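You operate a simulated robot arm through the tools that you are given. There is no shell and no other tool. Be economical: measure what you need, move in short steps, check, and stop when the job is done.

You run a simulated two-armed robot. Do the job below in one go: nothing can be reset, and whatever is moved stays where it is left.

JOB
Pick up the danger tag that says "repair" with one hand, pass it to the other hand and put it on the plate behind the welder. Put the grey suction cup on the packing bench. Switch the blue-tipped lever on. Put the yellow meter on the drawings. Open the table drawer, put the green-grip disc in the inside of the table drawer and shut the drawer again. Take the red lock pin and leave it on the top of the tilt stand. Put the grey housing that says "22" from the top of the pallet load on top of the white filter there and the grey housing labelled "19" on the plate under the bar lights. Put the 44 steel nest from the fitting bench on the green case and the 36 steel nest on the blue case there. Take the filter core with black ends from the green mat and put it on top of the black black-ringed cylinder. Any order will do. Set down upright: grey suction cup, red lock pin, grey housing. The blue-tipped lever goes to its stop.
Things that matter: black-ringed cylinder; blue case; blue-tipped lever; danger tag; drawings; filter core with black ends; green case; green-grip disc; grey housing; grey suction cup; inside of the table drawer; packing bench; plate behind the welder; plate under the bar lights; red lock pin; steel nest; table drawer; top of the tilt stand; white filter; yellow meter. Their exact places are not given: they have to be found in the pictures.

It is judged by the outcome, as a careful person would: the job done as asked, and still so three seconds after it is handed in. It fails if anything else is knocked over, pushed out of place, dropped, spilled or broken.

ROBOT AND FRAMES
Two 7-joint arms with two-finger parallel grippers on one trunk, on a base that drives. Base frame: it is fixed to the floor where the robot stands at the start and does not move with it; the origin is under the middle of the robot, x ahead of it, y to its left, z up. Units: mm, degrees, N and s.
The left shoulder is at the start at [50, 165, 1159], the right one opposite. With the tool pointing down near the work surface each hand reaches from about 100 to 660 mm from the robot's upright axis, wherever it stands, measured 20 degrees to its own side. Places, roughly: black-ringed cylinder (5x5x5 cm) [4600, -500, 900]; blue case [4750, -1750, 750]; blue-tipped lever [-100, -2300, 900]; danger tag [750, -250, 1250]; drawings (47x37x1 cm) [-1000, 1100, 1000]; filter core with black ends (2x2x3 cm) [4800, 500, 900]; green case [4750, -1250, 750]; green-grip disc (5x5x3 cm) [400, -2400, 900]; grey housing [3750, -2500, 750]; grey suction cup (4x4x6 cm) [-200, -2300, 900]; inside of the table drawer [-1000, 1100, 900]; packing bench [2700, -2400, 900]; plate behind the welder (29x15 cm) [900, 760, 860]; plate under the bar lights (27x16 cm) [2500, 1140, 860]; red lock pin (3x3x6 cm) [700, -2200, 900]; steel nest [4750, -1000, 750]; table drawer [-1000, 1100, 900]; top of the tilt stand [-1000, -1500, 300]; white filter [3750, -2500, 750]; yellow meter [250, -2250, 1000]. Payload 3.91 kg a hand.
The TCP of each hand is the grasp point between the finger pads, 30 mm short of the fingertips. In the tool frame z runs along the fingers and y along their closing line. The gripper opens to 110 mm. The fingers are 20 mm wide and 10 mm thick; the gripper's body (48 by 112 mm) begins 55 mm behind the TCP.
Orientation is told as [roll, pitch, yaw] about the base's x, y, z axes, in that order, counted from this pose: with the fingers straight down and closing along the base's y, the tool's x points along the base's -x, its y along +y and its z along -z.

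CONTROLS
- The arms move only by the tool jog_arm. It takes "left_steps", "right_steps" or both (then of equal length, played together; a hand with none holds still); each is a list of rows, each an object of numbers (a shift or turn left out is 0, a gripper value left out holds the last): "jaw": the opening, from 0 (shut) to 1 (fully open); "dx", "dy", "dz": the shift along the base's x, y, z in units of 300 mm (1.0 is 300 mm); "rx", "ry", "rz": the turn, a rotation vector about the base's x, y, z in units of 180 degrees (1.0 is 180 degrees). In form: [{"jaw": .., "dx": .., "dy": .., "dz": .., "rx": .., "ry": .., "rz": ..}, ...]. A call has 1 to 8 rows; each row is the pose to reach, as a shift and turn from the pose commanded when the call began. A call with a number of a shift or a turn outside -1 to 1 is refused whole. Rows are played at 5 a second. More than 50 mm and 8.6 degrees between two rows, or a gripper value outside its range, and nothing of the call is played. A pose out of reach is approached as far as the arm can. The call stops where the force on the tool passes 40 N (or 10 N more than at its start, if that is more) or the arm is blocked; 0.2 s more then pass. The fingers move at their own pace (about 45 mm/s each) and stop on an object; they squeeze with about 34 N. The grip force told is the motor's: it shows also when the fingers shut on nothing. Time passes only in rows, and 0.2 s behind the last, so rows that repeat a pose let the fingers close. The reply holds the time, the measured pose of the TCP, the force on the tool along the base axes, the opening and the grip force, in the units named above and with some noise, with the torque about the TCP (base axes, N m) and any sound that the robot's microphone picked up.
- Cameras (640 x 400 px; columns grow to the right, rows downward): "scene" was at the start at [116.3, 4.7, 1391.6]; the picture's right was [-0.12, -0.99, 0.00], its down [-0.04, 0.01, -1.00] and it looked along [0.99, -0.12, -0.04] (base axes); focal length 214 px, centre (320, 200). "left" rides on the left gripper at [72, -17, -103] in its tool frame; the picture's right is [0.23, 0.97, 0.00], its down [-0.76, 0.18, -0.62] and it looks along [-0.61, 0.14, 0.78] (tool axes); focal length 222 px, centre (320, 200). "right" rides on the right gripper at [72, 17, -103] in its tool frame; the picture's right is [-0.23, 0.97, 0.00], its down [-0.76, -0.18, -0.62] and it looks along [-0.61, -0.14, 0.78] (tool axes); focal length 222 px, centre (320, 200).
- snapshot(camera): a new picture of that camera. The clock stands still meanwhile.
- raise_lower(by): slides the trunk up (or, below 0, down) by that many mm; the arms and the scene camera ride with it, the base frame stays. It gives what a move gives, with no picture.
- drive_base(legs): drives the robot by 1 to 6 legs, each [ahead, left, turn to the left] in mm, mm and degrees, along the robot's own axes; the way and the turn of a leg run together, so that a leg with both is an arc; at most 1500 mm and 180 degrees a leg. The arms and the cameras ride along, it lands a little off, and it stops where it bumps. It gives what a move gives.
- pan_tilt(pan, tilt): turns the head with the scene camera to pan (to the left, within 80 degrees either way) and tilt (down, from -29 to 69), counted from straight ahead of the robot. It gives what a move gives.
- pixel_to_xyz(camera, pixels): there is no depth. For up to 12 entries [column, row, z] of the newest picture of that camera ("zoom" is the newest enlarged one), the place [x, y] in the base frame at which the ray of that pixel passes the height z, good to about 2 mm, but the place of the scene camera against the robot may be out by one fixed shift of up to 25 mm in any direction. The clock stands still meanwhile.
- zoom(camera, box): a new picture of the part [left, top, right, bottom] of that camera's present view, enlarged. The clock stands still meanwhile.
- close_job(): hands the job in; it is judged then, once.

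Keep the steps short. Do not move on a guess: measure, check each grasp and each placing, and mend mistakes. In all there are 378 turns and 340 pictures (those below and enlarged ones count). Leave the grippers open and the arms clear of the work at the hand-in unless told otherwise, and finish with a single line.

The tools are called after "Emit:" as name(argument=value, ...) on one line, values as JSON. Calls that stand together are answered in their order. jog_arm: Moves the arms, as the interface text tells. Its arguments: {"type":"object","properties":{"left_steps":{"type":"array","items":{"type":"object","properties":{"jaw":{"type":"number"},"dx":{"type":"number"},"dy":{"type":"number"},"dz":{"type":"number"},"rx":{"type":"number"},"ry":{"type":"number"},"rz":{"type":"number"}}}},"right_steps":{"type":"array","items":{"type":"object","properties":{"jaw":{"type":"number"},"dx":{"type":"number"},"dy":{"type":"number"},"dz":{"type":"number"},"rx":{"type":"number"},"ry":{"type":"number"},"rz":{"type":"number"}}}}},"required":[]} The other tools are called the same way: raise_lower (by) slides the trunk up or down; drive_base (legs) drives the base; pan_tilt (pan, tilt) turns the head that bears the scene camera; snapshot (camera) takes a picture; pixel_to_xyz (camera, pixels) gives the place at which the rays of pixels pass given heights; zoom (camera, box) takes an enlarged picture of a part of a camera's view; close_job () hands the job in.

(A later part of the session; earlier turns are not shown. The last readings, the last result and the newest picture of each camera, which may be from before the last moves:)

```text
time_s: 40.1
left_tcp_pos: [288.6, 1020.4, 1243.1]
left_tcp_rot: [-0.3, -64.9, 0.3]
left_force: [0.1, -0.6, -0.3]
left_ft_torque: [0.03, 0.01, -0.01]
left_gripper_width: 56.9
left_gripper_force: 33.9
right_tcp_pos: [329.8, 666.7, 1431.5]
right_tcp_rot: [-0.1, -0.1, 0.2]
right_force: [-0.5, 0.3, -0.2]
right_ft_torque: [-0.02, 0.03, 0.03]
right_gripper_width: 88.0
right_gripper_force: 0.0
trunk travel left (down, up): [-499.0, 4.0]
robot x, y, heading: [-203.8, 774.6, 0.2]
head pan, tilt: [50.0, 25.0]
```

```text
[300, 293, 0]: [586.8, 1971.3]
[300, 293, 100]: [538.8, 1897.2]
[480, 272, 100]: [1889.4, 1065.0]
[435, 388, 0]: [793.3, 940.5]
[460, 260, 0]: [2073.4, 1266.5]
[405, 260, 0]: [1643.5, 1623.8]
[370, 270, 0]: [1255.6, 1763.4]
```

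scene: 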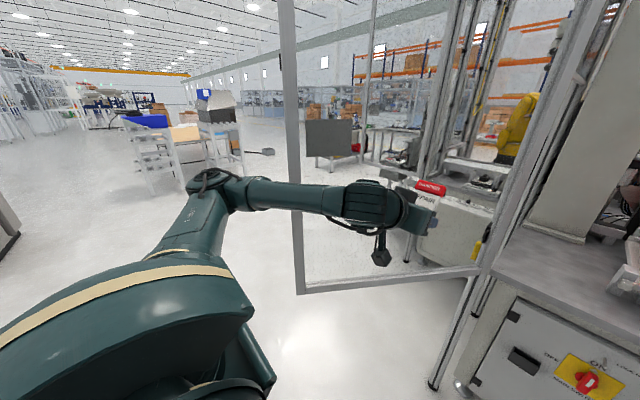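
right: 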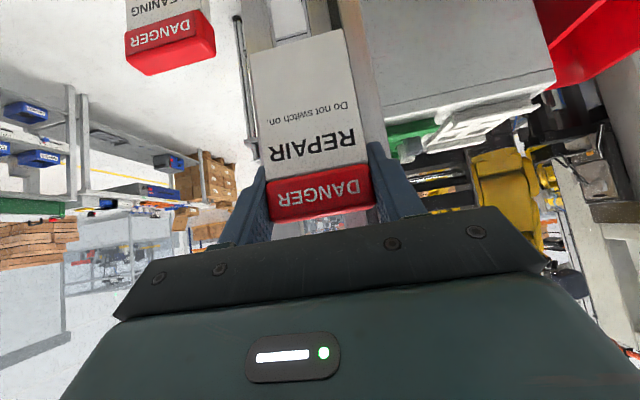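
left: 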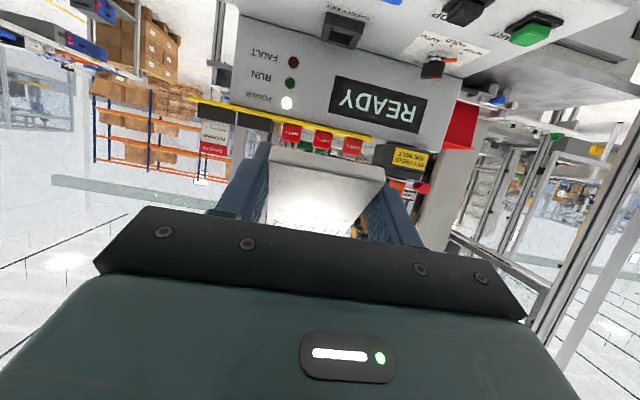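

The gate stands partly open, hinge far back, and the free doorway is between post (793,950) and the gate's free end (560,1940). I'll tuck the right hand to the side before driving in.

Emit:
jog_arm(right_steps=[{"dx": -0.1, "dy": -0.11, "dz": -0.05}, {"dx": -0.2, "dy": -0.22, "dz": -0.1}, {"dx": -0.3, "dy": -0.33, "dz": -0.15}, {"dx": -0.4, "dy": -0.44, "dz": -0.2}, {"dx": -0.5, "dy": -0.55, "dz": -0.2}, {"dx": -0.6, "dy": -0.66, "dz": -0.2}, {"dx": -0.7, "dy": -0.77, "dz": -0.2}, {"dx": -0.8, "dy": -0.88, "dz": -0.2}])

Emit:
drive_base(legs=[[280, 600, 0], [0, 0, -60]])

Emit:
pan_tilt(pan=20, tilt=25)

Emit:
snapshot(camera="scene")

```text
time_s: 41.9
left_tcp_pos: [288.0, 1020.6, 1242.9]
left_tcp_rot: [-0.2, -64.9, 0.3]
left_force: [-1.0, 0.2, -0.6]
left_ft_torque: [0.02, -0.01, -0.02]
left_gripper_width: 57.0
left_gripper_force: 34.2
right_tcp_pos: [107.8, 411.2, 1363.4]
right_tcp_rot: [-0.1, -0.2, 0.3]
right_force: [0.5, 0.5, -0.7]
right_ft_torque: [-0.01, 0.05, -0.01]
right_gripper_width: 88.0
right_gripper_force: 0.0
right hand out of reach, approached as far as the arm can: row 8
trunk travel left (down, up): [-499.0, 4.0]
robot x, y, heading: [-207.2, 772.8, -0.0]
head pan, tilt: [50.0, 25.0]
```

```text
time_s: 44.1
left_tcp_pos: [335.1, 1122.9, 1240.2]
left_tcp_rot: [-0.3, -64.5, -2.7]
left_force: [-7.5, -7.4, 3.4]
left_ft_torque: [0.28, -0.39, -0.13]
left_gripper_width: 58.5
left_gripper_force: 33.5
right_tcp_pos: [160.6, 531.0, 1364.9]
right_tcp_rot: [-0.1, -0.3, 0.2]
right_force: [0.2, -0.1, 0.3]
right_ft_torque: [-0.01, 0.01, 0.0]
right_gripper_width: 88.4
right_gripper_force: 0.1
trunk travel left (down, up): [-499.0, 4.0]
robot x, y, heading: [-150.0, 895.8, 0.1]
head pan, tilt: [50.0, 25.0]
stopped in leg 1: the force on the tool passed its limit at 63 N (the readings are from after the stop); the commanded pose is now the measured one
```

```text
time_s: 45.0
left_tcp_pos: [335.8, 1123.3, 1240.2]
left_tcp_rot: [-0.1, -64.4, -2.6]
left_force: [-7.6, -12.0, 3.7]
left_ft_torque: [0.67, -0.46, -0.46]
left_gripper_width: 59.0
left_gripper_force: 34.3
right_tcp_pos: [160.9, 529.1, 1364.1]
right_tcp_rot: [0.0, -0.4, 0.2]
right_force: [-0.6, -0.6, 0.4]
right_ft_torque: [0.03, 0.01, 0.0]
right_gripper_width: 87.7
right_gripper_force: 0.0
trunk travel left (down, up): [-499.0, 4.0]
robot x, y, heading: [-149.2, 895.4, 0.1]
head pan, tilt: [20.0, 25.0]
```

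```text
306 pictures are left
```

scene: 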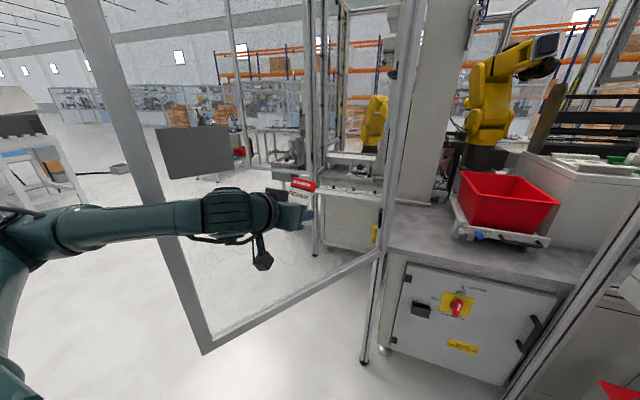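

The tag touched the glass gate: it is nearer than I reckoned. I'll back off first, then recheck the gate's geometry.

Emit:
drive_base(legs=[[-60, -150, 0]])

Emit:
snapshot(camera="left")

Emit:
snapshot(camera="scene")

Emit:
pixel_to_xyz(camera="scene", pixels=[[380, 255, 600], [380, 255, 700], [380, 255, 800], [205, 350, 400], [205, 350, 600], [205, 350, 700]])

```text
time_s: 47.0
left_tcp_pos: [278.7, 977.1, 1239.6]
left_tcp_rot: [-0.3, -64.3, -2.3]
left_force: [-0.1, -0.2, -0.2]
left_ft_torque: [-0.02, 0.03, -0.01]
left_gripper_width: 58.4
left_gripper_force: 33.4
right_tcp_pos: [101.8, 381.4, 1364.1]
right_tcp_rot: [-0.1, -0.3, 0.1]
right_force: [-0.3, 0.7, 0.5]
right_ft_torque: [0.0, 0.01, 0.0]
right_gripper_width: 88.2
right_gripper_force: 0.1
trunk travel left (down, up): [-499.0, 4.0]
robot x, y, heading: [-215.1, 743.8, 0.1]
head pan, tilt: [20.0, 25.0]
```

```text
305 pictures are left
```

left: 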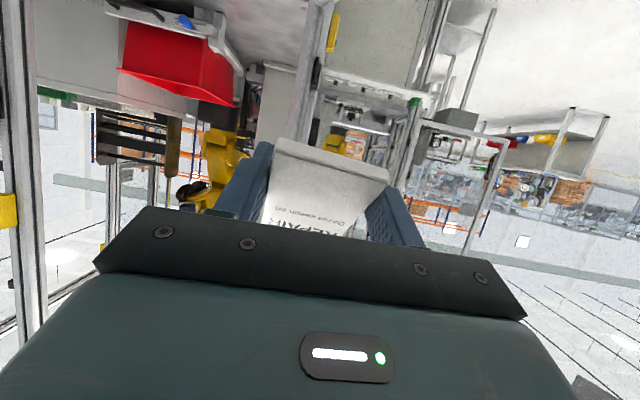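

```text
304 pictures are left
```

scene: 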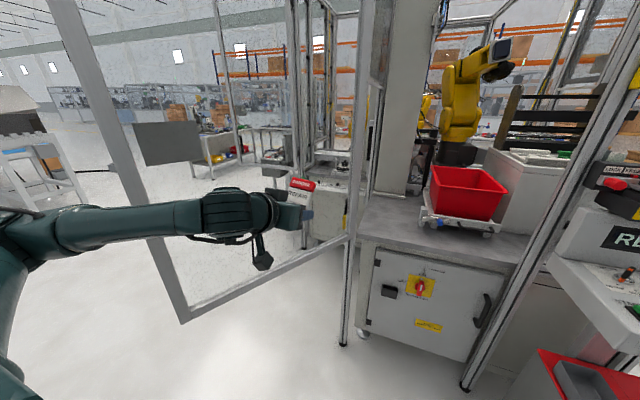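

```text
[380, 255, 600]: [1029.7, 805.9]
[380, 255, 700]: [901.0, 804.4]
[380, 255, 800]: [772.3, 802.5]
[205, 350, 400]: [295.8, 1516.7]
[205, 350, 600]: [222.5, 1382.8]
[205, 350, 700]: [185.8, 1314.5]
```

The gate hangs from the post (793,950) to about (210,1340). I'll go around its free end: back, turn left, drive along y, then return from the other side.

Emit:
drive_base(legs=[[-120, 0, 0], [0, 0, 90], [1200, 0, 0], [0, 0, -90]])

Emit:
pan_tilt(pan=-20, tilt=20)

Emit:
snapshot(camera="scene")

```text
time_s: 54.5
left_tcp_pos: [-554.3, 1624.6, 1244.8]
left_tcp_rot: [-1.3, -65.3, 86.7]
left_force: [0.2, 0.4, -0.7]
left_ft_torque: [0.02, 0.01, 0.01]
left_gripper_width: 57.4
left_gripper_force: 34.1
right_tcp_pos: [32.7, 1423.2, 1376.4]
right_tcp_rot: [-0.5, -2.8, 88.9]
right_force: [-0.6, 0.0, 0.1]
right_ft_torque: [0.03, 0.01, 0.02]
right_gripper_width: 88.2
right_gripper_force: 0.0
trunk travel left (down, up): [-499.0, 4.0]
robot x, y, heading: [-326.9, 1148.1, 88.1]
head pan, tilt: [20.0, 25.0]
stopped in leg 3: the robot was blocked; the commanded pose is now the measured one
```

```text
time_s: 55.5
left_tcp_pos: [-555.3, 1623.2, 1246.3]
left_tcp_rot: [-1.4, -65.5, 87.0]
left_force: [0.1, 0.6, 0.3]
left_ft_torque: [0.02, -0.01, -0.03]
left_gripper_width: 57.3
left_gripper_force: 34.0
right_tcp_pos: [32.9, 1421.7, 1375.6]
right_tcp_rot: [-0.4, -2.8, 89.1]
right_force: [-0.4, 0.7, 0.4]
right_ft_torque: [-0.01, 0.01, 0.03]
right_gripper_width: 88.1
right_gripper_force: 0.1
trunk travel left (down, up): [-499.0, 4.0]
robot x, y, heading: [-324.7, 1146.9, 88.4]
head pan, tilt: [-20.0, 20.0]
```

```text
303 pictures are left
```

scene: 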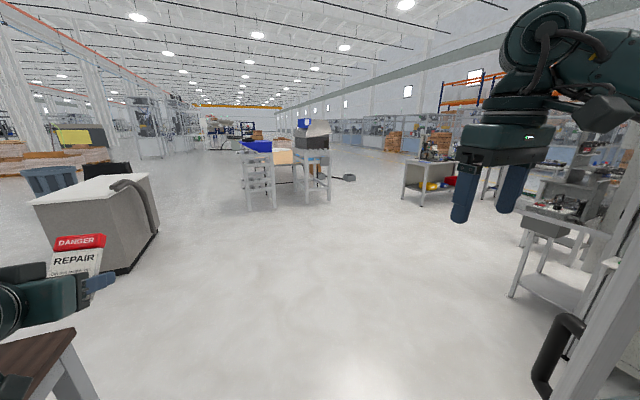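

Emit:
pan_tilt(pan=-65, tilt=40)

Emit:
snapshot(camera="scene")

Emit:
pan_tilt(pan=60, tilt=50)

Emit:
snapshot(camera="scene")

```text
time_s: 56.6
left_tcp_pos: [-554.8, 1622.6, 1247.0]
left_tcp_rot: [-1.4, -65.5, 87.0]
left_force: [0.1, 0.8, -0.4]
left_ft_torque: [-0.01, -0.01, 0.03]
left_gripper_width: 57.0
left_gripper_force: 33.9
right_tcp_pos: [31.7, 1422.9, 1377.7]
right_tcp_rot: [-0.4, -2.8, 89.1]
right_force: [-0.1, 1.0, -1.3]
right_ft_torque: [0.01, -0.01, 0.02]
right_gripper_width: 88.0
right_gripper_force: 0.1
trunk travel left (down, up): [-499.0, 4.0]
robot x, y, heading: [-330.1, 1150.8, 88.2]
head pan, tilt: [-65.0, 40.0]
```

```text
302 pictures are left
```

scene: 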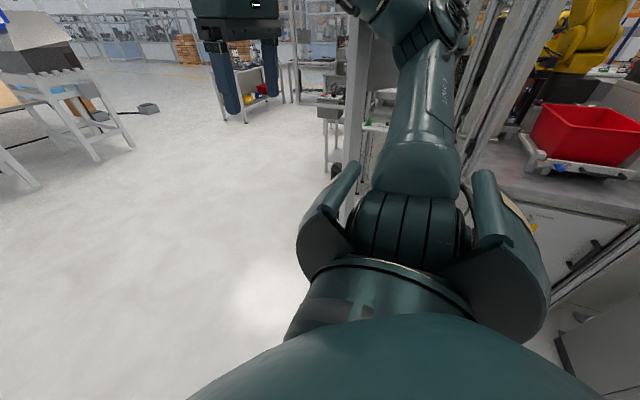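

```text
time_s: 58.7
left_tcp_pos: [-554.6, 1623.1, 1247.5]
left_tcp_rot: [-1.5, -65.5, 87.1]
left_force: [-0.1, 0.3, -0.3]
left_ft_torque: [0.02, 0.03, 0.0]
left_gripper_width: 56.9
left_gripper_force: 34.4
right_tcp_pos: [32.8, 1423.9, 1378.2]
right_tcp_rot: [-0.3, -3.0, 89.0]
right_force: [0.2, -0.3, -0.1]
right_ft_torque: [0.0, 0.03, -0.01]
right_gripper_width: 87.9
right_gripper_force: 0.0
trunk travel left (down, up): [-499.0, 4.0]
robot x, y, heading: [-328.5, 1148.9, 88.4]
head pan, tilt: [60.0, 50.0]
```

```text
301 pictures are left
```

scene: 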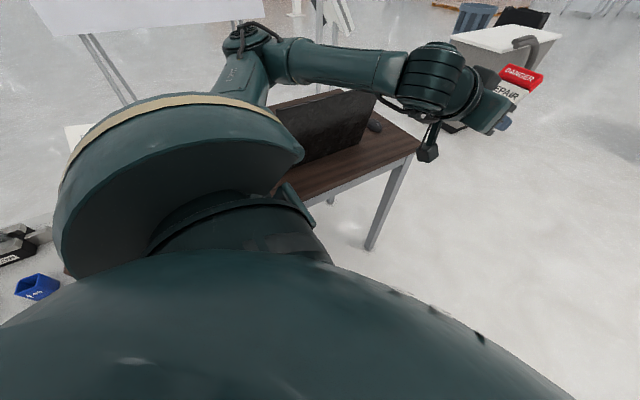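

The right elbow is at the gate's free end. I'll back off, pull the right hand inward in front, then look.

Emit:
drive_base(legs=[[-120, 0, 0]])

Emit:
jog_arm(right_steps=[{"dx": -0.1, "dy": 0.08}, {"dx": -0.2, "dy": 0.16}, {"dx": -0.3, "dy": 0.24}, {"dx": -0.4, "dy": 0.32}, {"dx": -0.5, "dy": 0.4}, {"dx": -0.6, "dy": 0.48}, {"dx": -0.7, "dy": 0.5}, {"dx": -0.8, "dy": 0.5}])

Emit:
pan_tilt(pan=-60, tilt=35)

Emit:
snapshot(camera="scene")

```text
time_s: 59.9
left_tcp_pos: [-551.4, 1525.1, 1238.6]
left_tcp_rot: [-0.5, -64.2, 86.3]
left_force: [-0.5, 0.1, -1.1]
left_ft_torque: [-0.01, -0.03, -0.01]
left_gripper_width: 57.1
left_gripper_force: 34.6
right_tcp_pos: [38.6, 1331.4, 1366.1]
right_tcp_rot: [0.1, -1.3, 89.1]
right_force: [0.2, 0.1, 0.4]
right_ft_torque: [0.02, -0.02, 0.01]
right_gripper_width: 88.1
right_gripper_force: 0.0
trunk travel left (down, up): [-499.0, 4.0]
robot x, y, heading: [-331.9, 1028.0, 88.5]
head pan, tilt: [60.0, 50.0]
```

```text
time_s: 61.7
left_tcp_pos: [-551.7, 1525.9, 1236.9]
left_tcp_rot: [-0.5, -64.2, 86.5]
left_force: [-1.3, 0.2, 0.4]
left_ft_torque: [-0.02, 0.02, -0.01]
left_gripper_width: 57.2
left_gripper_force: 34.0
right_tcp_pos: [-202.3, 1483.3, 1365.5]
right_tcp_rot: [0.1, -1.3, 89.0]
right_force: [-0.4, -0.2, 0.3]
right_ft_torque: [0.0, 0.01, -0.01]
right_gripper_width: 88.1
right_gripper_force: 0.0
trunk travel left (down, up): [-499.0, 4.0]
robot x, y, heading: [-332.2, 1031.4, 88.6]
head pan, tilt: [60.0, 50.0]
```

```text
time_s: 63.7
left_tcp_pos: [-550.3, 1526.8, 1238.8]
left_tcp_rot: [-0.5, -64.2, 86.3]
left_force: [-0.4, 0.3, -0.9]
left_ft_torque: [-0.03, -0.02, 0.01]
left_gripper_width: 57.0
left_gripper_force: 34.0
right_tcp_pos: [-200.8, 1482.5, 1366.5]
right_tcp_rot: [0.2, -1.2, 88.9]
right_force: [0.7, 1.0, -0.2]
right_ft_torque: [-0.02, 0.02, -0.01]
right_gripper_width: 88.0
right_gripper_force: 0.0
trunk travel left (down, up): [-499.0, 4.0]
robot x, y, heading: [-327.4, 1032.6, 88.5]
head pan, tilt: [-60.0, 35.0]
```

```text
300 pictures are left
```

scene: 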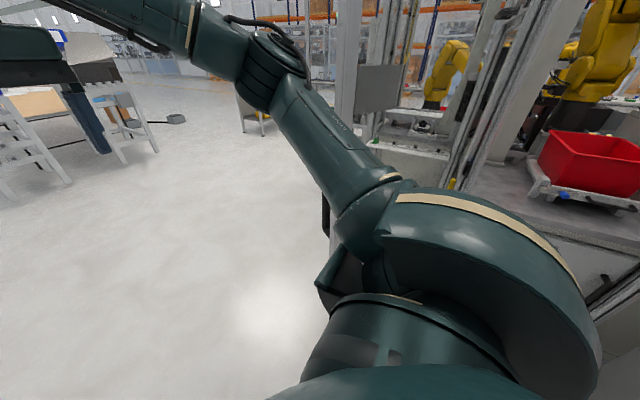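

Emit:
drive_base(legs=[[300, 30, 0]])

Emit:
snapshot(camera="scene")

```text
time_s: 65.8
left_tcp_pos: [-569.9, 1830.7, 1238.5]
left_tcp_rot: [-0.5, -64.3, 85.9]
left_force: [-0.3, -0.5, 0.2]
left_ft_torque: [-0.01, 0.0, 0.01]
left_gripper_width: 57.2
left_gripper_force: 34.3
right_tcp_pos: [-219.4, 1784.2, 1365.1]
right_tcp_rot: [0.2, -1.2, 88.8]
right_force: [-0.1, 0.5, 0.3]
right_ft_torque: [0.0, 0.02, 0.01]
right_gripper_width: 88.1
right_gripper_force: 0.1
trunk travel left (down, up): [-499.0, 4.0]
robot x, y, heading: [-351.4, 1334.7, 88.3]
head pan, tilt: [-60.0, 35.0]
```

```text
299 pictures are left
```

scene: 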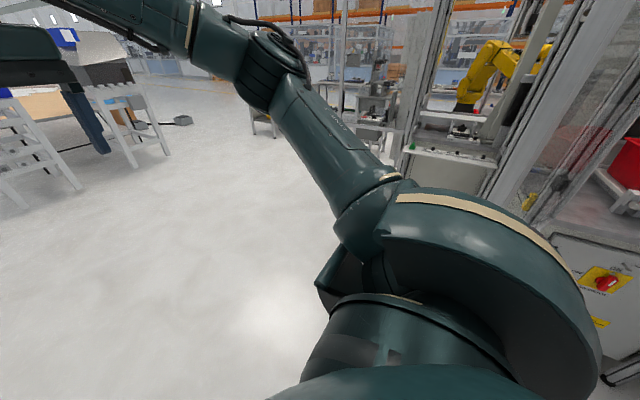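

Emit:
drive_base(legs=[[500, 0, 0], [0, 0, -88], [800, 0, 0]])

Emit:
pan_tilt(pan=-40, tilt=20)

Emit:
snapshot(camera="scene")

```text
time_s: 76.3
left_tcp_pos: [936.9, 2045.2, 1238.5]
left_tcp_rot: [-0.4, -64.2, -3.0]
left_force: [-0.2, 0.7, 0.4]
left_ft_torque: [0.0, 0.01, 0.03]
left_gripper_width: 57.2
left_gripper_force: 34.1
right_tcp_pos: [899.1, 1695.1, 1365.8]
right_tcp_rot: [0.2, -1.1, -0.2]
right_force: [0.4, -0.2, 0.2]
right_ft_torque: [0.0, -0.01, -0.02]
right_gripper_width: 88.0
right_gripper_force: 0.1
trunk travel left (down, up): [-499.0, 4.0]
robot x, y, heading: [442.0, 1816.1, -0.8]
head pan, tilt: [-60.0, 35.0]
```

```text
time_s: 77.1
left_tcp_pos: [937.0, 2045.1, 1239.0]
left_tcp_rot: [-0.4, -64.2, -2.9]
left_force: [-0.2, -0.7, -0.7]
left_ft_torque: [0.01, 0.02, 0.04]
left_gripper_width: 56.7
left_gripper_force: 34.3
right_tcp_pos: [898.6, 1694.8, 1366.4]
right_tcp_rot: [0.2, -1.2, -0.3]
right_force: [0.0, -0.4, -0.8]
right_ft_torque: [0.0, -0.01, 0.0]
right_gripper_width: 88.1
right_gripper_force: 0.1
trunk travel left (down, up): [-499.0, 4.0]
robot x, y, heading: [445.0, 1819.3, -0.8]
head pan, tilt: [-40.0, 20.0]
```

```text
298 pictures are left
```

scene: 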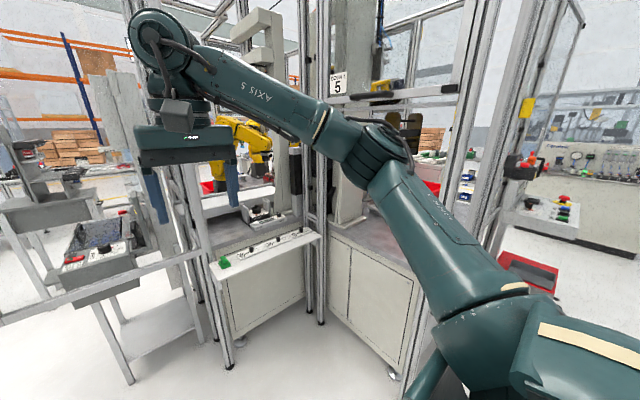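

Emit:
pixel_to_xyz(camera="scene", pixels=[[130, 380, 0], [230, 368, 0], [320, 322, 0], [395, 375, 0], [410, 398, 0], [360, 235, 860]])

Emit:
drive_base(legs=[[430, 0, -85]])

Emit:
pan_tilt(pan=10, tilt=25)

Emit:
snapshot(camera="scene")

```text
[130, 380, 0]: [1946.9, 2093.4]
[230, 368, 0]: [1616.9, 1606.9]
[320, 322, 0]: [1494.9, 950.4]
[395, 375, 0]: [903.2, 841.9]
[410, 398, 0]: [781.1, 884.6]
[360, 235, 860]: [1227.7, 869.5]
```

```text
time_s: 81.2
left_tcp_pos: [982.6, 1075.8, 1238.5]
left_tcp_rot: [-0.4, -64.2, -88.9]
left_force: [0.7, -1.4, 0.3]
left_ft_torque: [-0.01, 0.0, 0.0]
left_gripper_width: 57.1
left_gripper_force: 33.9
right_tcp_pos: [631.8, 1089.5, 1366.7]
right_tcp_rot: [0.2, -1.2, -86.1]
right_force: [-0.8, 0.6, -0.1]
right_ft_torque: [-0.02, -0.01, -0.01]
right_gripper_width: 88.1
right_gripper_force: 0.1
trunk travel left (down, up): [-499.0, 4.0]
robot x, y, heading: [723.8, 1552.2, -86.3]
head pan, tilt: [-40.0, 20.0]
cut short: leg 1
```

```text
time_s: 82.4
left_tcp_pos: [984.4, 1076.7, 1237.6]
left_tcp_rot: [-0.4, -64.1, -88.9]
left_force: [0.3, -0.3, -0.8]
left_ft_torque: [0.03, -0.01, 0.0]
left_gripper_width: 57.0
left_gripper_force: 33.8
right_tcp_pos: [632.8, 1090.3, 1366.5]
right_tcp_rot: [0.2, -1.2, -86.1]
right_force: [0.4, 1.0, 0.5]
right_ft_torque: [-0.04, 0.02, 0.01]
right_gripper_width: 88.4
right_gripper_force: 0.1
trunk travel left (down, up): [-499.0, 4.0]
robot x, y, heading: [719.4, 1553.3, -86.3]
head pan, tilt: [10.0, 25.0]
```

```text
297 pictures are left
```

scene: 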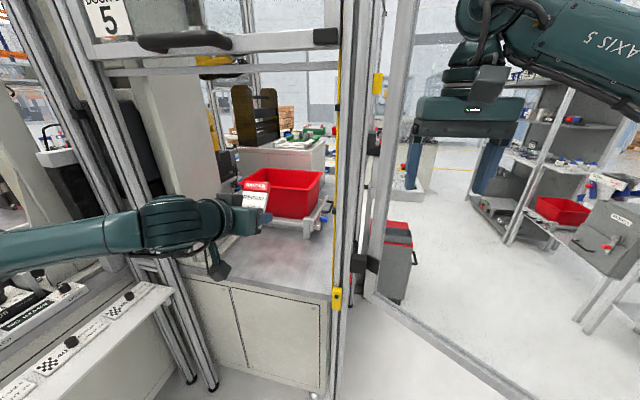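

Emit:
zoom(camera="scene", box=[160, 170, 350, 300])

Emit:
pixel_to_xyz(camera="scene", pixels=[[330, 293, 860], [190, 275, 860], [340, 225, 860], [215, 250, 860], [225, 185, 860], [300, 245, 860], [270, 235, 860]])

```text
3.08 times, centred on (255, 235) of scene
```

zoom: 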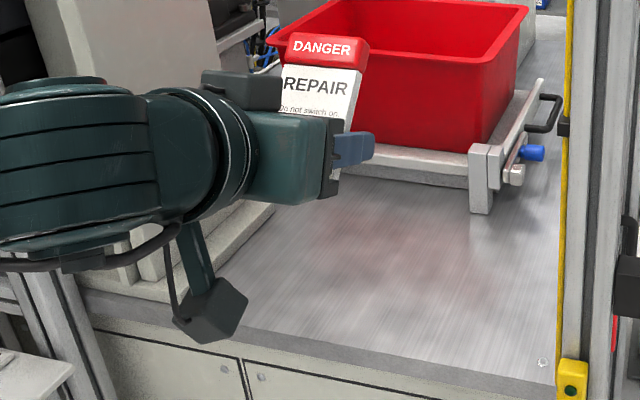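

```text
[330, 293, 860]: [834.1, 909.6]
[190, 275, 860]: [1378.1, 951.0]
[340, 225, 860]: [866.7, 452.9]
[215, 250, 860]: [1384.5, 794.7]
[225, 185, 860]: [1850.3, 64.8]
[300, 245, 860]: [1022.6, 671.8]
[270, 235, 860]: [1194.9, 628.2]
```

The steel table top corner is at about (834,910); the "plate" region near (900,760) is the bare brushed-steel area before the red bin. I'll shift left, retract the right hand, then go ahead.

Emit:
jog_arm(right_steps=[{"dy": 0.13}, {"dy": 0.26}, {"dy": 0.4}])

Emit:
drive_base(legs=[[0, 170, 0]])

Emit:
jog_arm(left_steps=[{"dx": -0.14}, {"dx": -0.28}, {"dx": -0.42}, {"dx": -0.5}])

Emit:
drive_base(legs=[[150, 0, 0]])

Emit:
snapshot(camera="scene")

```text
time_s: 83.2
left_tcp_pos: [984.2, 1076.4, 1239.8]
left_tcp_rot: [-0.4, -64.3, -88.9]
left_force: [-1.1, -0.2, -0.1]
left_ft_torque: [0.03, 0.03, 0.0]
left_gripper_width: 56.8
left_gripper_force: 34.4
right_tcp_pos: [632.4, 1211.9, 1364.8]
right_tcp_rot: [0.2, -1.2, -86.2]
right_force: [0.7, -0.2, 0.4]
right_ft_torque: [0.0, 0.01, -0.02]
right_gripper_width: 87.8
right_gripper_force: 0.0
trunk travel left (down, up): [-499.0, 4.0]
robot x, y, heading: [723.1, 1550.6, -86.8]
head pan, tilt: [10.0, 25.0]
```

```text
time_s: 85.3
left_tcp_pos: [1154.3, 1087.3, 1237.9]
left_tcp_rot: [-0.4, -64.2, -88.8]
left_force: [-0.1, -0.3, -0.8]
left_ft_torque: [-0.02, 0.01, 0.0]
left_gripper_width: 56.8
left_gripper_force: 33.6
right_tcp_pos: [801.3, 1220.2, 1365.8]
right_tcp_rot: [0.2, -1.1, -86.1]
right_force: [0.4, 0.7, 0.4]
right_ft_torque: [-0.01, -0.01, 0.01]
right_gripper_width: 88.1
right_gripper_force: 0.1
trunk travel left (down, up): [-499.0, 4.0]
robot x, y, heading: [891.7, 1563.8, -86.6]
head pan, tilt: [10.0, 25.0]
```

```text
time_s: 86.3
left_tcp_pos: [1004.2, 1085.2, 1236.1]
left_tcp_rot: [-0.3, -64.2, -89.0]
left_force: [0.2, -0.1, -0.8]
left_ft_torque: [0.03, 0.01, 0.01]
left_gripper_width: 56.9
left_gripper_force: 34.5
right_tcp_pos: [801.6, 1220.3, 1364.7]
right_tcp_rot: [0.1, -1.2, -86.1]
right_force: [0.1, -0.3, 0.3]
right_ft_torque: [0.0, -0.02, -0.02]
right_gripper_width: 88.2
right_gripper_force: 0.1
trunk travel left (down, up): [-499.0, 4.0]
robot x, y, heading: [893.3, 1560.7, -86.7]
head pan, tilt: [10.0, 25.0]
```

```text
time_s: 87.7
left_tcp_pos: [1015.5, 933.9, 1236.7]
left_tcp_rot: [-0.5, -64.2, -88.6]
left_force: [0.3, -0.4, 0.2]
left_ft_torque: [0.02, 0.03, -0.03]
left_gripper_width: 56.9
left_gripper_force: 33.7
right_tcp_pos: [812.1, 1068.0, 1366.1]
right_tcp_rot: [0.2, -1.1, -85.9]
right_force: [0.3, 0.3, -0.3]
right_ft_torque: [0.01, -0.01, -0.01]
right_gripper_width: 87.9
right_gripper_force: 0.1
trunk travel left (down, up): [-499.0, 4.0]
robot x, y, heading: [901.2, 1412.5, -86.4]
head pan, tilt: [10.0, 25.0]
```

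```text
295 pictures are left
```

scene: 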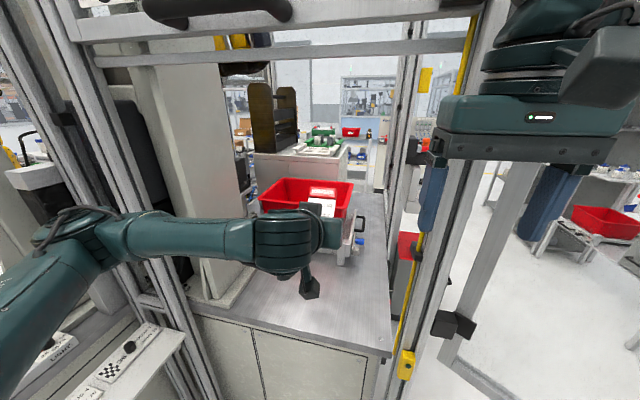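

Now I'll turn the left hand so the tag lies level, and check its look.

Emit:
jog_arm(left_steps=[{"rx": 0.042, "dx": -0.1}, {"rx": 0.084, "dx": -0.2}, {"rx": 0.126, "dx": -0.3}, {"rx": 0.168, "dx": -0.35}, {"rx": 0.21, "dx": -0.35}, {"rx": 0.25, "dx": -0.35}])

Emit:
snapshot(camera="left")

Emit:
zoom(camera="scene", box=[220, 150, 460, 300])

```text
time_s: 89.1
left_tcp_pos: [909.8, 934.5, 1238.0]
left_tcp_rot: [0.5, -19.1, -89.4]
left_force: [-0.1, -0.1, -0.3]
left_ft_torque: [0.01, 0.0, 0.02]
left_gripper_width: 56.9
left_gripper_force: 34.1
right_tcp_pos: [812.3, 1067.6, 1365.0]
right_tcp_rot: [0.2, -1.2, -85.9]
right_force: [0.2, -0.3, 0.3]
right_ft_torque: [-0.01, 0.02, -0.01]
right_gripper_width: 87.9
right_gripper_force: 0.1
trunk travel left (down, up): [-499.0, 4.0]
robot x, y, heading: [900.8, 1409.6, -86.2]
head pan, tilt: [10.0, 25.0]
```

```text
294 pictures are left
```

left: 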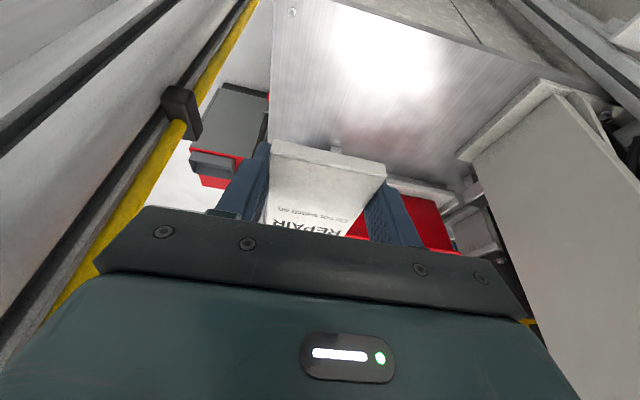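

```text
2.67 times, centred on (340, 225) of scene
```

zoom: 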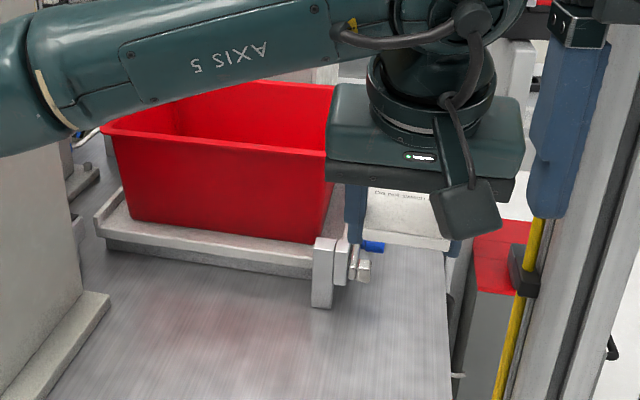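

Emit:
pixel_to_xyz(camera="zoom", pixels=[[322, 306, 860], [450, 395, 860], [447, 280, 860], [370, 260, 860], [100, 245, 860], [110, 300, 860]])

Emit:
pixel_to_xyz(camera="left", pixels=[[275, 120, 860], [275, 12, 860], [335, 142, 860], [460, 155, 860]])

```text
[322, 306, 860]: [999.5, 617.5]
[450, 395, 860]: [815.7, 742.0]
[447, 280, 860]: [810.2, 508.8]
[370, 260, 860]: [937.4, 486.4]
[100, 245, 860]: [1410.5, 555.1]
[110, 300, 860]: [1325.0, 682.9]
```

```text
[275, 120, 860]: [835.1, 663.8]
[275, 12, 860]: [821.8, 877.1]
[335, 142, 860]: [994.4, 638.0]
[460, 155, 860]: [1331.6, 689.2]
```

Table left edge x≈828, front edge y≈880, bin stop y≈640. I'll lay the tag around (925,760). Turn fingers vertical and move over the spot.

Emit:
jog_arm(left_steps=[{"rx": 0.04, "dx": 0.05, "dy": -0.1}, {"rx": 0.08, "dx": 0.05, "dy": -0.2}, {"rx": 0.11, "dx": 0.05, "dy": -0.3}, {"rx": 0.11, "dx": 0.05, "dy": -0.4}, {"rx": 0.11, "dx": 0.05, "dy": -0.5}])

Emit:
raise_lower(by=-300)

Emit:
snapshot(camera="left")

Emit:
snapshot(camera="scene")

```text
time_s: 90.3
left_tcp_pos: [930.3, 820.4, 1232.8]
left_tcp_rot: [0.8, 0.5, -89.5]
left_force: [-0.9, 0.4, -0.5]
left_ft_torque: [0.04, -0.02, 0.02]
left_gripper_width: 56.9
left_gripper_force: 33.5
left hand out of reach, approached as far as the arm can: row 4, 5
right_tcp_pos: [812.7, 1069.1, 1366.1]
right_tcp_rot: [0.1, -1.1, -85.9]
right_force: [-1.1, 0.7, 0.3]
right_ft_torque: [0.04, -0.01, 0.0]
right_gripper_width: 88.1
right_gripper_force: 0.0
trunk travel left (down, up): [-499.0, 4.0]
robot x, y, heading: [900.2, 1413.9, -86.5]
head pan, tilt: [10.0, 25.0]
```

```text
time_s: 93.3
left_tcp_pos: [930.1, 820.0, 934.2]
left_tcp_rot: [0.8, 0.5, -89.4]
left_force: [0.4, -0.2, -0.5]
left_ft_torque: [0.01, -0.05, -0.02]
left_gripper_width: 57.2
left_gripper_force: 34.1
right_tcp_pos: [812.3, 1068.5, 1066.5]
right_tcp_rot: [0.2, -1.2, -85.8]
right_force: [-0.8, -0.5, 0.2]
right_ft_torque: [0.02, 0.03, 0.03]
right_gripper_width: 88.0
right_gripper_force: 0.0
trunk travel left (down, up): [-199.0, 304.0]
robot x, y, heading: [901.3, 1410.3, -86.2]
head pan, tilt: [10.0, 25.0]
```

```text
292 pictures are left
```

left: 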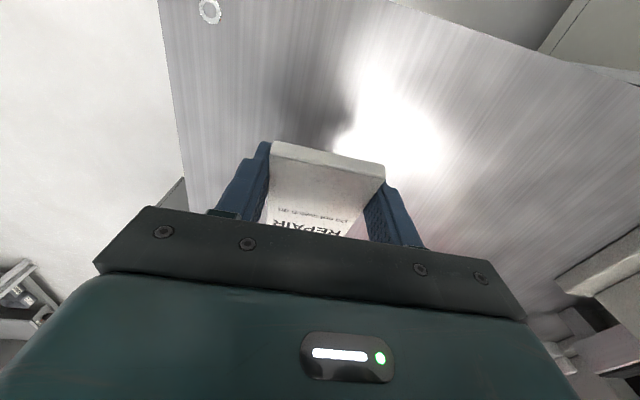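

```text
291 pictures are left
```

scene: 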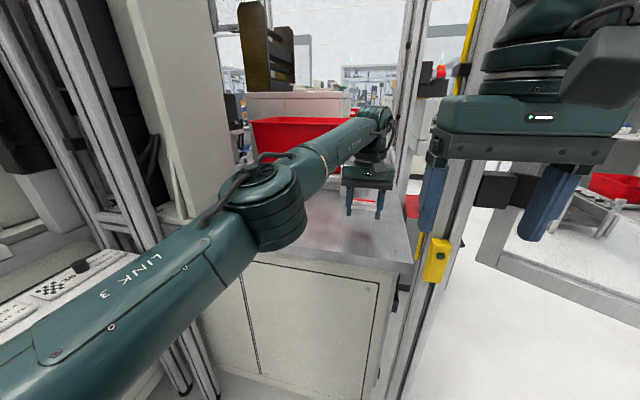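

Emit:
jog_arm(left_steps=[{"dy": -0.06, "dz": -0.03}, {"dy": -0.12, "dz": -0.07}, {"dy": -0.12, "dz": -0.1}, {"dy": -0.12, "dz": -0.12}, {"dy": -0.12, "dz": -0.14}, {"dy": -0.12, "dz": -0.16}])

Emit:
zoom(camera="scene", box=[320, 130, 440, 260])

```text
time_s: 94.8
left_tcp_pos: [940.4, 806.8, 890.0]
left_tcp_rot: [0.4, -0.3, -89.6]
left_force: [2.1, 9.6, 16.0]
left_ft_torque: [0.43, 0.53, -0.44]
left_gripper_width: 57.3
left_gripper_force: 34.0
left hand out of reach, approached as far as the arm can: row 1, 2, 3, 4, 5, 6
right_tcp_pos: [813.2, 1070.0, 1066.4]
right_tcp_rot: [0.1, -1.4, -85.9]
right_force: [-0.3, -0.1, 0.3]
right_ft_torque: [-0.03, 0.0, 0.01]
right_gripper_width: 88.0
right_gripper_force: 0.0
trunk travel left (down, up): [-199.0, 304.0]
robot x, y, heading: [902.4, 1412.5, -86.4]
head pan, tilt: [10.0, 25.0]
stopped in row 6 (left hand): the force on the tool passed its limit at 44 N (the readings are from after the stop); the commanded pose is now the measured one
```

```text
3.08 times, centred on (380, 195) of scene
```

zoom: 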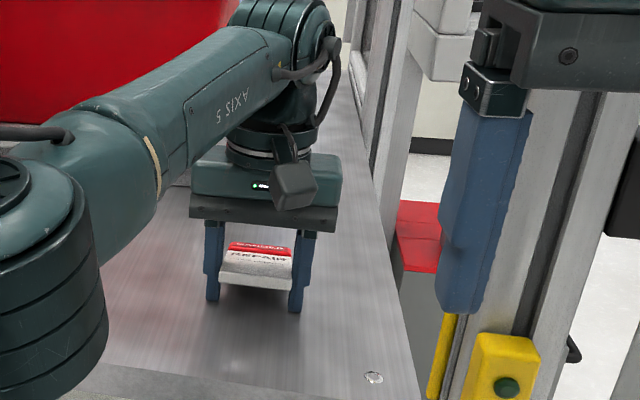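

Contact (z 890) — I'll ease up 3 mm, open the left hand, then rise.

Emit:
jog_arm(left_steps=[{"dz": 0.008}, {"dz": 0.008, "jaw": 0.6}, {"dz": 0.008, "jaw": 0.75}, {"dz": 0.008, "jaw": 0.85}, {"dz": 0.08, "jaw": 0.85}, {"dz": 0.2}, {"dz": 0.36}, {"dz": 0.5}])

Emit:
snapshot(camera="left")

```text
time_s: 96.6
left_tcp_pos: [936.8, 849.0, 1027.6]
left_tcp_rot: [0.6, -0.3, -89.6]
left_force: [0.4, 0.5, 0.0]
left_ft_torque: [-0.03, -0.02, 0.03]
left_gripper_width: 93.4
left_gripper_force: 0.2
left hand out of reach, approached as far as the arm can: row 5, 6, 7, 8
right_tcp_pos: [811.3, 1069.7, 1066.5]
right_tcp_rot: [0.3, -1.4, -85.9]
right_force: [-0.1, -0.2, -0.9]
right_ft_torque: [-0.02, -0.07, 0.02]
right_gripper_width: 88.1
right_gripper_force: 0.0
trunk travel left (down, up): [-199.0, 304.0]
robot x, y, heading: [904.0, 1411.0, -86.4]
head pan, tilt: [10.0, 25.0]
```

```text
289 pictures are left
```

left: 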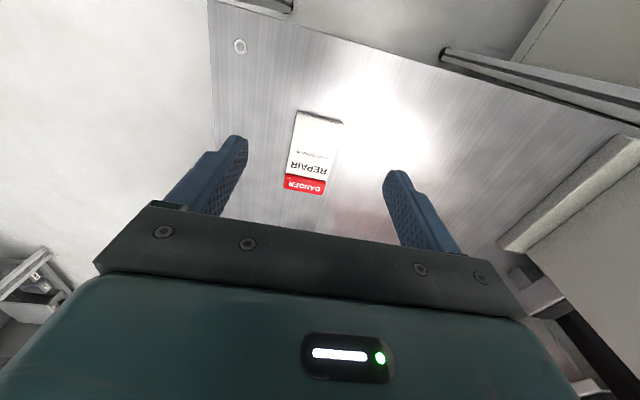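

Emit:
pixel_to_xyz(camera="left", pixels=[[297, 111, 865], [342, 121, 865], [285, 189, 865], [323, 194, 865], [211, 30, 860], [216, 145, 860]])

Emit:
raise_lower(by=290)

```text
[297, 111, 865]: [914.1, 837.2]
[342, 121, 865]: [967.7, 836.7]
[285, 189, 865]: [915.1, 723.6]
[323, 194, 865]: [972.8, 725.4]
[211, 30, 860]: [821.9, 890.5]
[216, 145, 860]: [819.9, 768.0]
```

```text
time_s: 99.5
left_tcp_pos: [937.9, 846.2, 1315.5]
left_tcp_rot: [0.4, -0.2, -89.5]
left_force: [0.0, 0.3, 0.2]
left_ft_torque: [0.01, 0.01, 0.0]
left_gripper_width: 93.6
left_gripper_force: 0.1
right_tcp_pos: [812.2, 1068.9, 1354.4]
right_tcp_rot: [0.2, -1.2, -85.9]
right_force: [0.2, -0.2, -0.4]
right_ft_torque: [0.01, -0.02, 0.0]
right_gripper_width: 88.0
right_gripper_force: 0.1
trunk travel left (down, up): [-489.0, 14.0]
robot x, y, heading: [903.5, 1411.8, -86.5]
head pan, tilt: [10.0, 25.0]
```

The tag lies flat at x 914–972, y 724–837. To have more margin on the plate I'll slide it 25 mm toward −x with a light grip.

Emit:
drive_base(legs=[[50, 0, 0]])

Emit:
raise_lower(by=-290)

Emit:
jog_arm(left_steps=[{"dz": -0.1, "dy": -0.05, "dx": 0.02}, {"dz": -0.2, "dy": -0.1, "dx": 0.02}, {"dz": -0.3, "dy": -0.1, "dx": 0.02}, {"dz": -0.4, "dy": -0.1, "dx": 0.02}])

Emit:
snapshot(camera="left")

```text
time_s: 100.5
left_tcp_pos: [942.6, 793.6, 1314.7]
left_tcp_rot: [0.5, -0.2, -89.4]
left_force: [-0.5, -0.2, -0.3]
left_ft_torque: [0.05, 0.0, -0.04]
left_gripper_width: 93.5
left_gripper_force: 0.0
right_tcp_pos: [815.1, 1015.7, 1355.4]
right_tcp_rot: [0.1, -1.2, -85.9]
right_force: [0.1, 0.1, -0.6]
right_ft_torque: [0.02, 0.0, -0.04]
right_gripper_width: 88.1
right_gripper_force: 0.1
trunk travel left (down, up): [-489.0, 14.0]
robot x, y, heading: [905.2, 1356.2, -86.4]
head pan, tilt: [10.0, 25.0]
```

```text
time_s: 103.4
left_tcp_pos: [942.6, 795.8, 1025.4]
left_tcp_rot: [0.5, -0.2, -89.5]
left_force: [0.3, -0.3, 0.5]
left_ft_torque: [-0.02, -0.01, 0.04]
left_gripper_width: 93.2
left_gripper_force: 0.0
right_tcp_pos: [815.0, 1016.5, 1064.9]
right_tcp_rot: [0.3, -1.2, -85.9]
right_force: [0.8, -0.2, 0.7]
right_ft_torque: [0.02, 0.0, -0.02]
right_gripper_width: 87.9
right_gripper_force: 0.1
trunk travel left (down, up): [-199.0, 304.0]
robot x, y, heading: [902.9, 1355.9, -86.5]
head pan, tilt: [10.0, 25.0]
```

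```text
time_s: 104.4
left_tcp_pos: [946.9, 760.8, 926.8]
left_tcp_rot: [0.7, -0.1, -89.5]
left_force: [-0.7, 0.7, 0.4]
left_ft_torque: [-0.02, -0.02, -0.03]
left_gripper_width: 93.2
left_gripper_force: 0.0
left hand out of reach, approached as far as the arm can: row 3, 4
right_tcp_pos: [815.6, 1017.1, 1064.9]
right_tcp_rot: [0.2, -1.2, -85.9]
right_force: [0.0, 0.5, -0.2]
right_ft_torque: [0.03, -0.02, -0.01]
right_gripper_width: 88.1
right_gripper_force: 0.1
trunk travel left (down, up): [-199.0, 304.0]
robot x, y, heading: [907.6, 1357.6, -86.2]
head pan, tilt: [10.0, 25.0]
```

```text
288 pictures are left
```

left: 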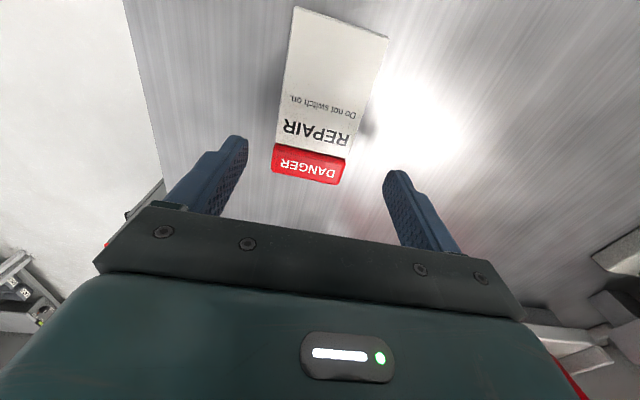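

Emit:
jog_arm(left_steps=[{"dz": -0.06, "dy": 0.05}, {"dz": -0.105, "dy": 0.06}, {"dz": -0.105, "dy": 0.06, "jaw": 0.45}, {"dz": -0.105, "dy": 0.06}, {"dz": -0.105, "dy": 0.06}, {"dz": -0.105, "dy": 0.06, "dx": -0.04}, {"dz": -0.105, "dy": 0.06, "dx": -0.09}])

Emit:
jog_arm(left_steps=[{"jaw": 0.6}, {"jaw": 0.75}, {"jaw": 0.85}, {"dz": 0.1}, {"dz": 0.25, "dy": 0.05}, {"dz": 0.4, "dy": 0.1}])

Emit:
snapshot(camera="left")

```text
time_s: 106.0
left_tcp_pos: [934.0, 761.1, 909.3]
left_tcp_rot: [3.8, -0.7, -90.9]
left_force: [-1.6, 2.7, 11.4]
left_ft_torque: [0.02, 0.32, -0.12]
left_gripper_width: 50.1
left_gripper_force: 1.1
left hand out of reach, approached as far as the arm can: row 1, 2, 3, 4, 5, 6, 7
right_tcp_pos: [815.9, 1016.8, 1066.5]
right_tcp_rot: [0.3, -1.2, -86.0]
right_force: [-0.5, 0.0, -0.4]
right_ft_torque: [0.03, 0.04, -0.02]
right_gripper_width: 88.1
right_gripper_force: 0.1
trunk travel left (down, up): [-199.0, 304.0]
robot x, y, heading: [904.6, 1361.4, -86.5]
head pan, tilt: [10.0, 25.0]
stopped in row 7 (left hand): the force on the tool passed its limit at 86 N (the readings are from after the stop); the commanded pose is now the measured one
```

```text
time_s: 107.4
left_tcp_pos: [937.5, 798.3, 1024.6]
left_tcp_rot: [3.7, -0.6, -90.7]
left_force: [1.1, 1.0, -0.5]
left_ft_torque: [0.03, 0.05, -0.01]
left_gripper_width: 93.6
left_gripper_force: 0.0
left hand out of reach, approached as far as the arm can: row 4, 5, 6
right_tcp_pos: [816.6, 1017.0, 1065.1]
right_tcp_rot: [0.2, -1.2, -85.9]
right_force: [-0.3, 0.3, -0.8]
right_ft_torque: [0.03, 0.02, -0.01]
right_gripper_width: 87.6
right_gripper_force: 0.0
trunk travel left (down, up): [-199.0, 304.0]
robot x, y, heading: [904.5, 1355.6, -86.5]
head pan, tilt: [10.0, 25.0]
```

```text
287 pictures are left
```

left: 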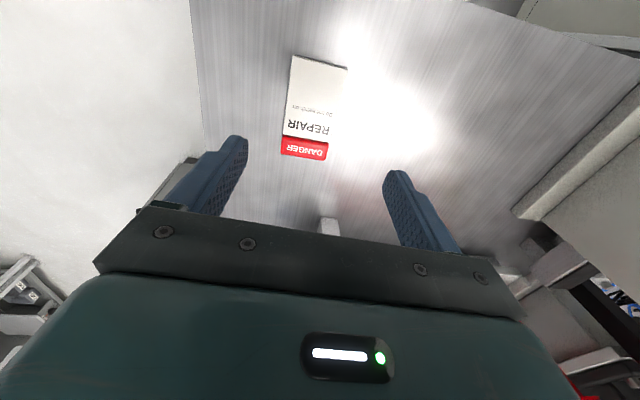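

Emit:
pixel_to_xyz(camera="left", pixels=[[292, 55, 865], [347, 66, 865], [283, 156, 865], [326, 160, 865]])

Emit:
zoom(camera="left", box=[240, 20, 400, 180])

```text
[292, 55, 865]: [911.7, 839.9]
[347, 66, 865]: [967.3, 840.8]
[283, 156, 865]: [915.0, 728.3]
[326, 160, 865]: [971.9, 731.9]
```

```text
2.50 times, centred on (320, 100) of left
```

zoom: 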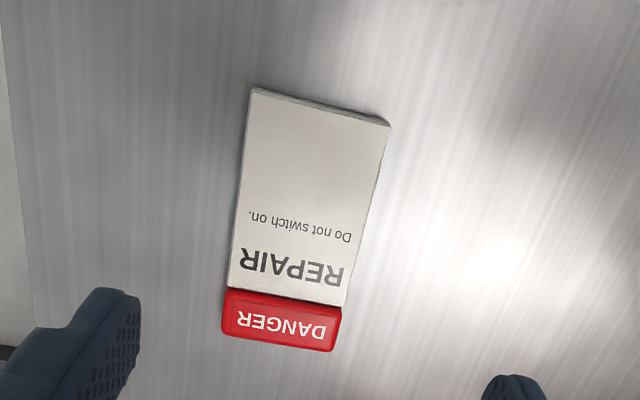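

The tag didn't move and lies well on the plate. Leave it. I'll back out, then tuck the arms and look for the way to the right-hand benches.

Emit:
drive_base(legs=[[-430, 0, 0]])

Emit:
jog_arm(left_steps=[{"dy": 0.1}, {"dy": 0.2}, {"dy": 0.3}, {"dy": 0.4}, {"dy": 0.5}], right_steps=[{"dx": 0.0, "dz": 0}, {"dx": 0}, {"dx": 0}, {"dx": 0}, {"dx": 0}])

Emit:
drive_base(legs=[[0, -1240, 0]])

Emit:
pan_tilt(pan=0, tilt=20)

Emit:
snapshot(camera="scene")

```text
time_s: 110.0
left_tcp_pos: [912.4, 1224.8, 1025.0]
left_tcp_rot: [3.8, -0.5, -90.8]
left_force: [0.3, 0.1, 1.0]
left_ft_torque: [0.03, -0.01, -0.02]
left_gripper_width: 93.3
left_gripper_force: 0.3
right_tcp_pos: [789.4, 1441.9, 1065.3]
right_tcp_rot: [0.1, -1.1, -85.9]
right_force: [0.2, -0.2, 0.1]
right_ft_torque: [0.02, 0.01, -0.03]
right_gripper_width: 87.9
right_gripper_force: 0.1
trunk travel left (down, up): [-199.0, 304.0]
robot x, y, heading: [877.1, 1784.4, -86.4]
head pan, tilt: [10.0, 25.0]
```

```text
time_s: 111.2
left_tcp_pos: [900.3, 1239.3, 1044.8]
left_tcp_rot: [3.8, -0.7, -90.7]
left_force: [-0.1, 1.2, 0.1]
left_ft_torque: [0.04, 0.02, -0.02]
left_gripper_width: 93.2
left_gripper_force: 0.1
left hand out of reach, approached as far as the arm can: row 1, 2, 3, 4, 5
right_tcp_pos: [789.6, 1443.2, 1065.2]
right_tcp_rot: [0.0, -1.2, -85.7]
right_force: [0.3, 0.3, 1.0]
right_ft_torque: [0.01, -0.01, -0.02]
right_gripper_width: 87.9
right_gripper_force: 0.0
trunk travel left (down, up): [-199.0, 304.0]
robot x, y, heading: [877.8, 1785.3, -86.1]
head pan, tilt: [10.0, 25.0]
```

```text
time_s: 122.3
left_tcp_pos: [-340.9, 1170.7, 1044.1]
left_tcp_rot: [3.8, -0.6, -91.6]
left_force: [0.5, 0.7, 0.0]
left_ft_torque: [0.01, 0.01, 0.02]
left_gripper_width: 93.5
left_gripper_force: 0.0
right_tcp_pos: [-448.5, 1374.3, 1065.6]
right_tcp_rot: [0.1, -1.2, -86.7]
right_force: [-0.8, -0.8, 0.9]
right_ft_torque: [-0.02, -0.03, 0.02]
right_gripper_width: 87.8
right_gripper_force: 0.0
trunk travel left (down, up): [-199.0, 304.0]
robot x, y, heading: [-353.5, 1718.9, -87.1]
head pan, tilt: [10.0, 25.0]
```

```text
time_s: 123.0
left_tcp_pos: [-340.8, 1170.7, 1044.5]
left_tcp_rot: [3.9, -0.6, -91.6]
left_force: [0.8, -0.7, -0.2]
left_ft_torque: [-0.03, 0.06, 0.01]
left_gripper_width: 93.2
left_gripper_force: 0.1
right_tcp_pos: [-449.0, 1375.1, 1065.7]
right_tcp_rot: [0.1, -1.3, -86.8]
right_force: [-0.1, -0.7, 1.3]
right_ft_torque: [-0.01, -0.02, 0.0]
right_gripper_width: 87.8
right_gripper_force: 0.1
trunk travel left (down, up): [-199.0, 304.0]
robot x, y, heading: [-352.2, 1715.2, -87.4]
head pan, tilt: [0.0, 20.0]
```

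```text
285 pictures are left
```

scene: 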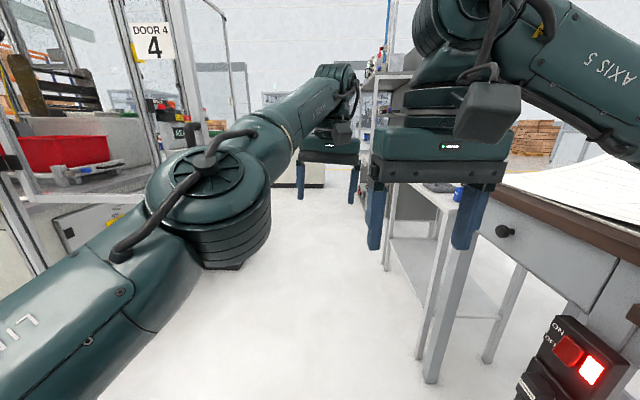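

Emit:
pixel_to_xyz(camera="scene", pixels=[[430, 382, 0], [490, 360, 0], [385, 268, 0], [415, 355, 0], [300, 187, 0], [505, 232, 880], [590, 315, 850], [490, 185, 1000], [640, 245, 1000]])

Emit:
zoom(camera="scene", box=[260, 30, 480, 200])

```text
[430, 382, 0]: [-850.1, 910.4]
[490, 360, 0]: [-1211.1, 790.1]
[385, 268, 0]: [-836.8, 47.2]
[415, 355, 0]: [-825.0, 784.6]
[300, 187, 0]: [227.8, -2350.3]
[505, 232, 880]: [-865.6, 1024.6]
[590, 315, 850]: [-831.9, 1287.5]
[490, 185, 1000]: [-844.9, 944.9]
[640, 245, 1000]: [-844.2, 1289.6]
```

```text
2.35 times, centred on (370, 115) of scene
```

zoom: 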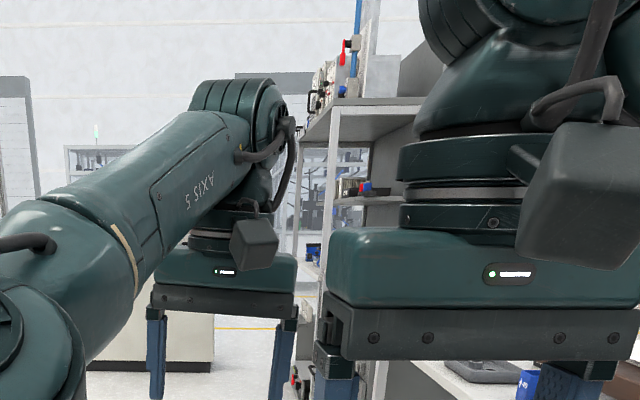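

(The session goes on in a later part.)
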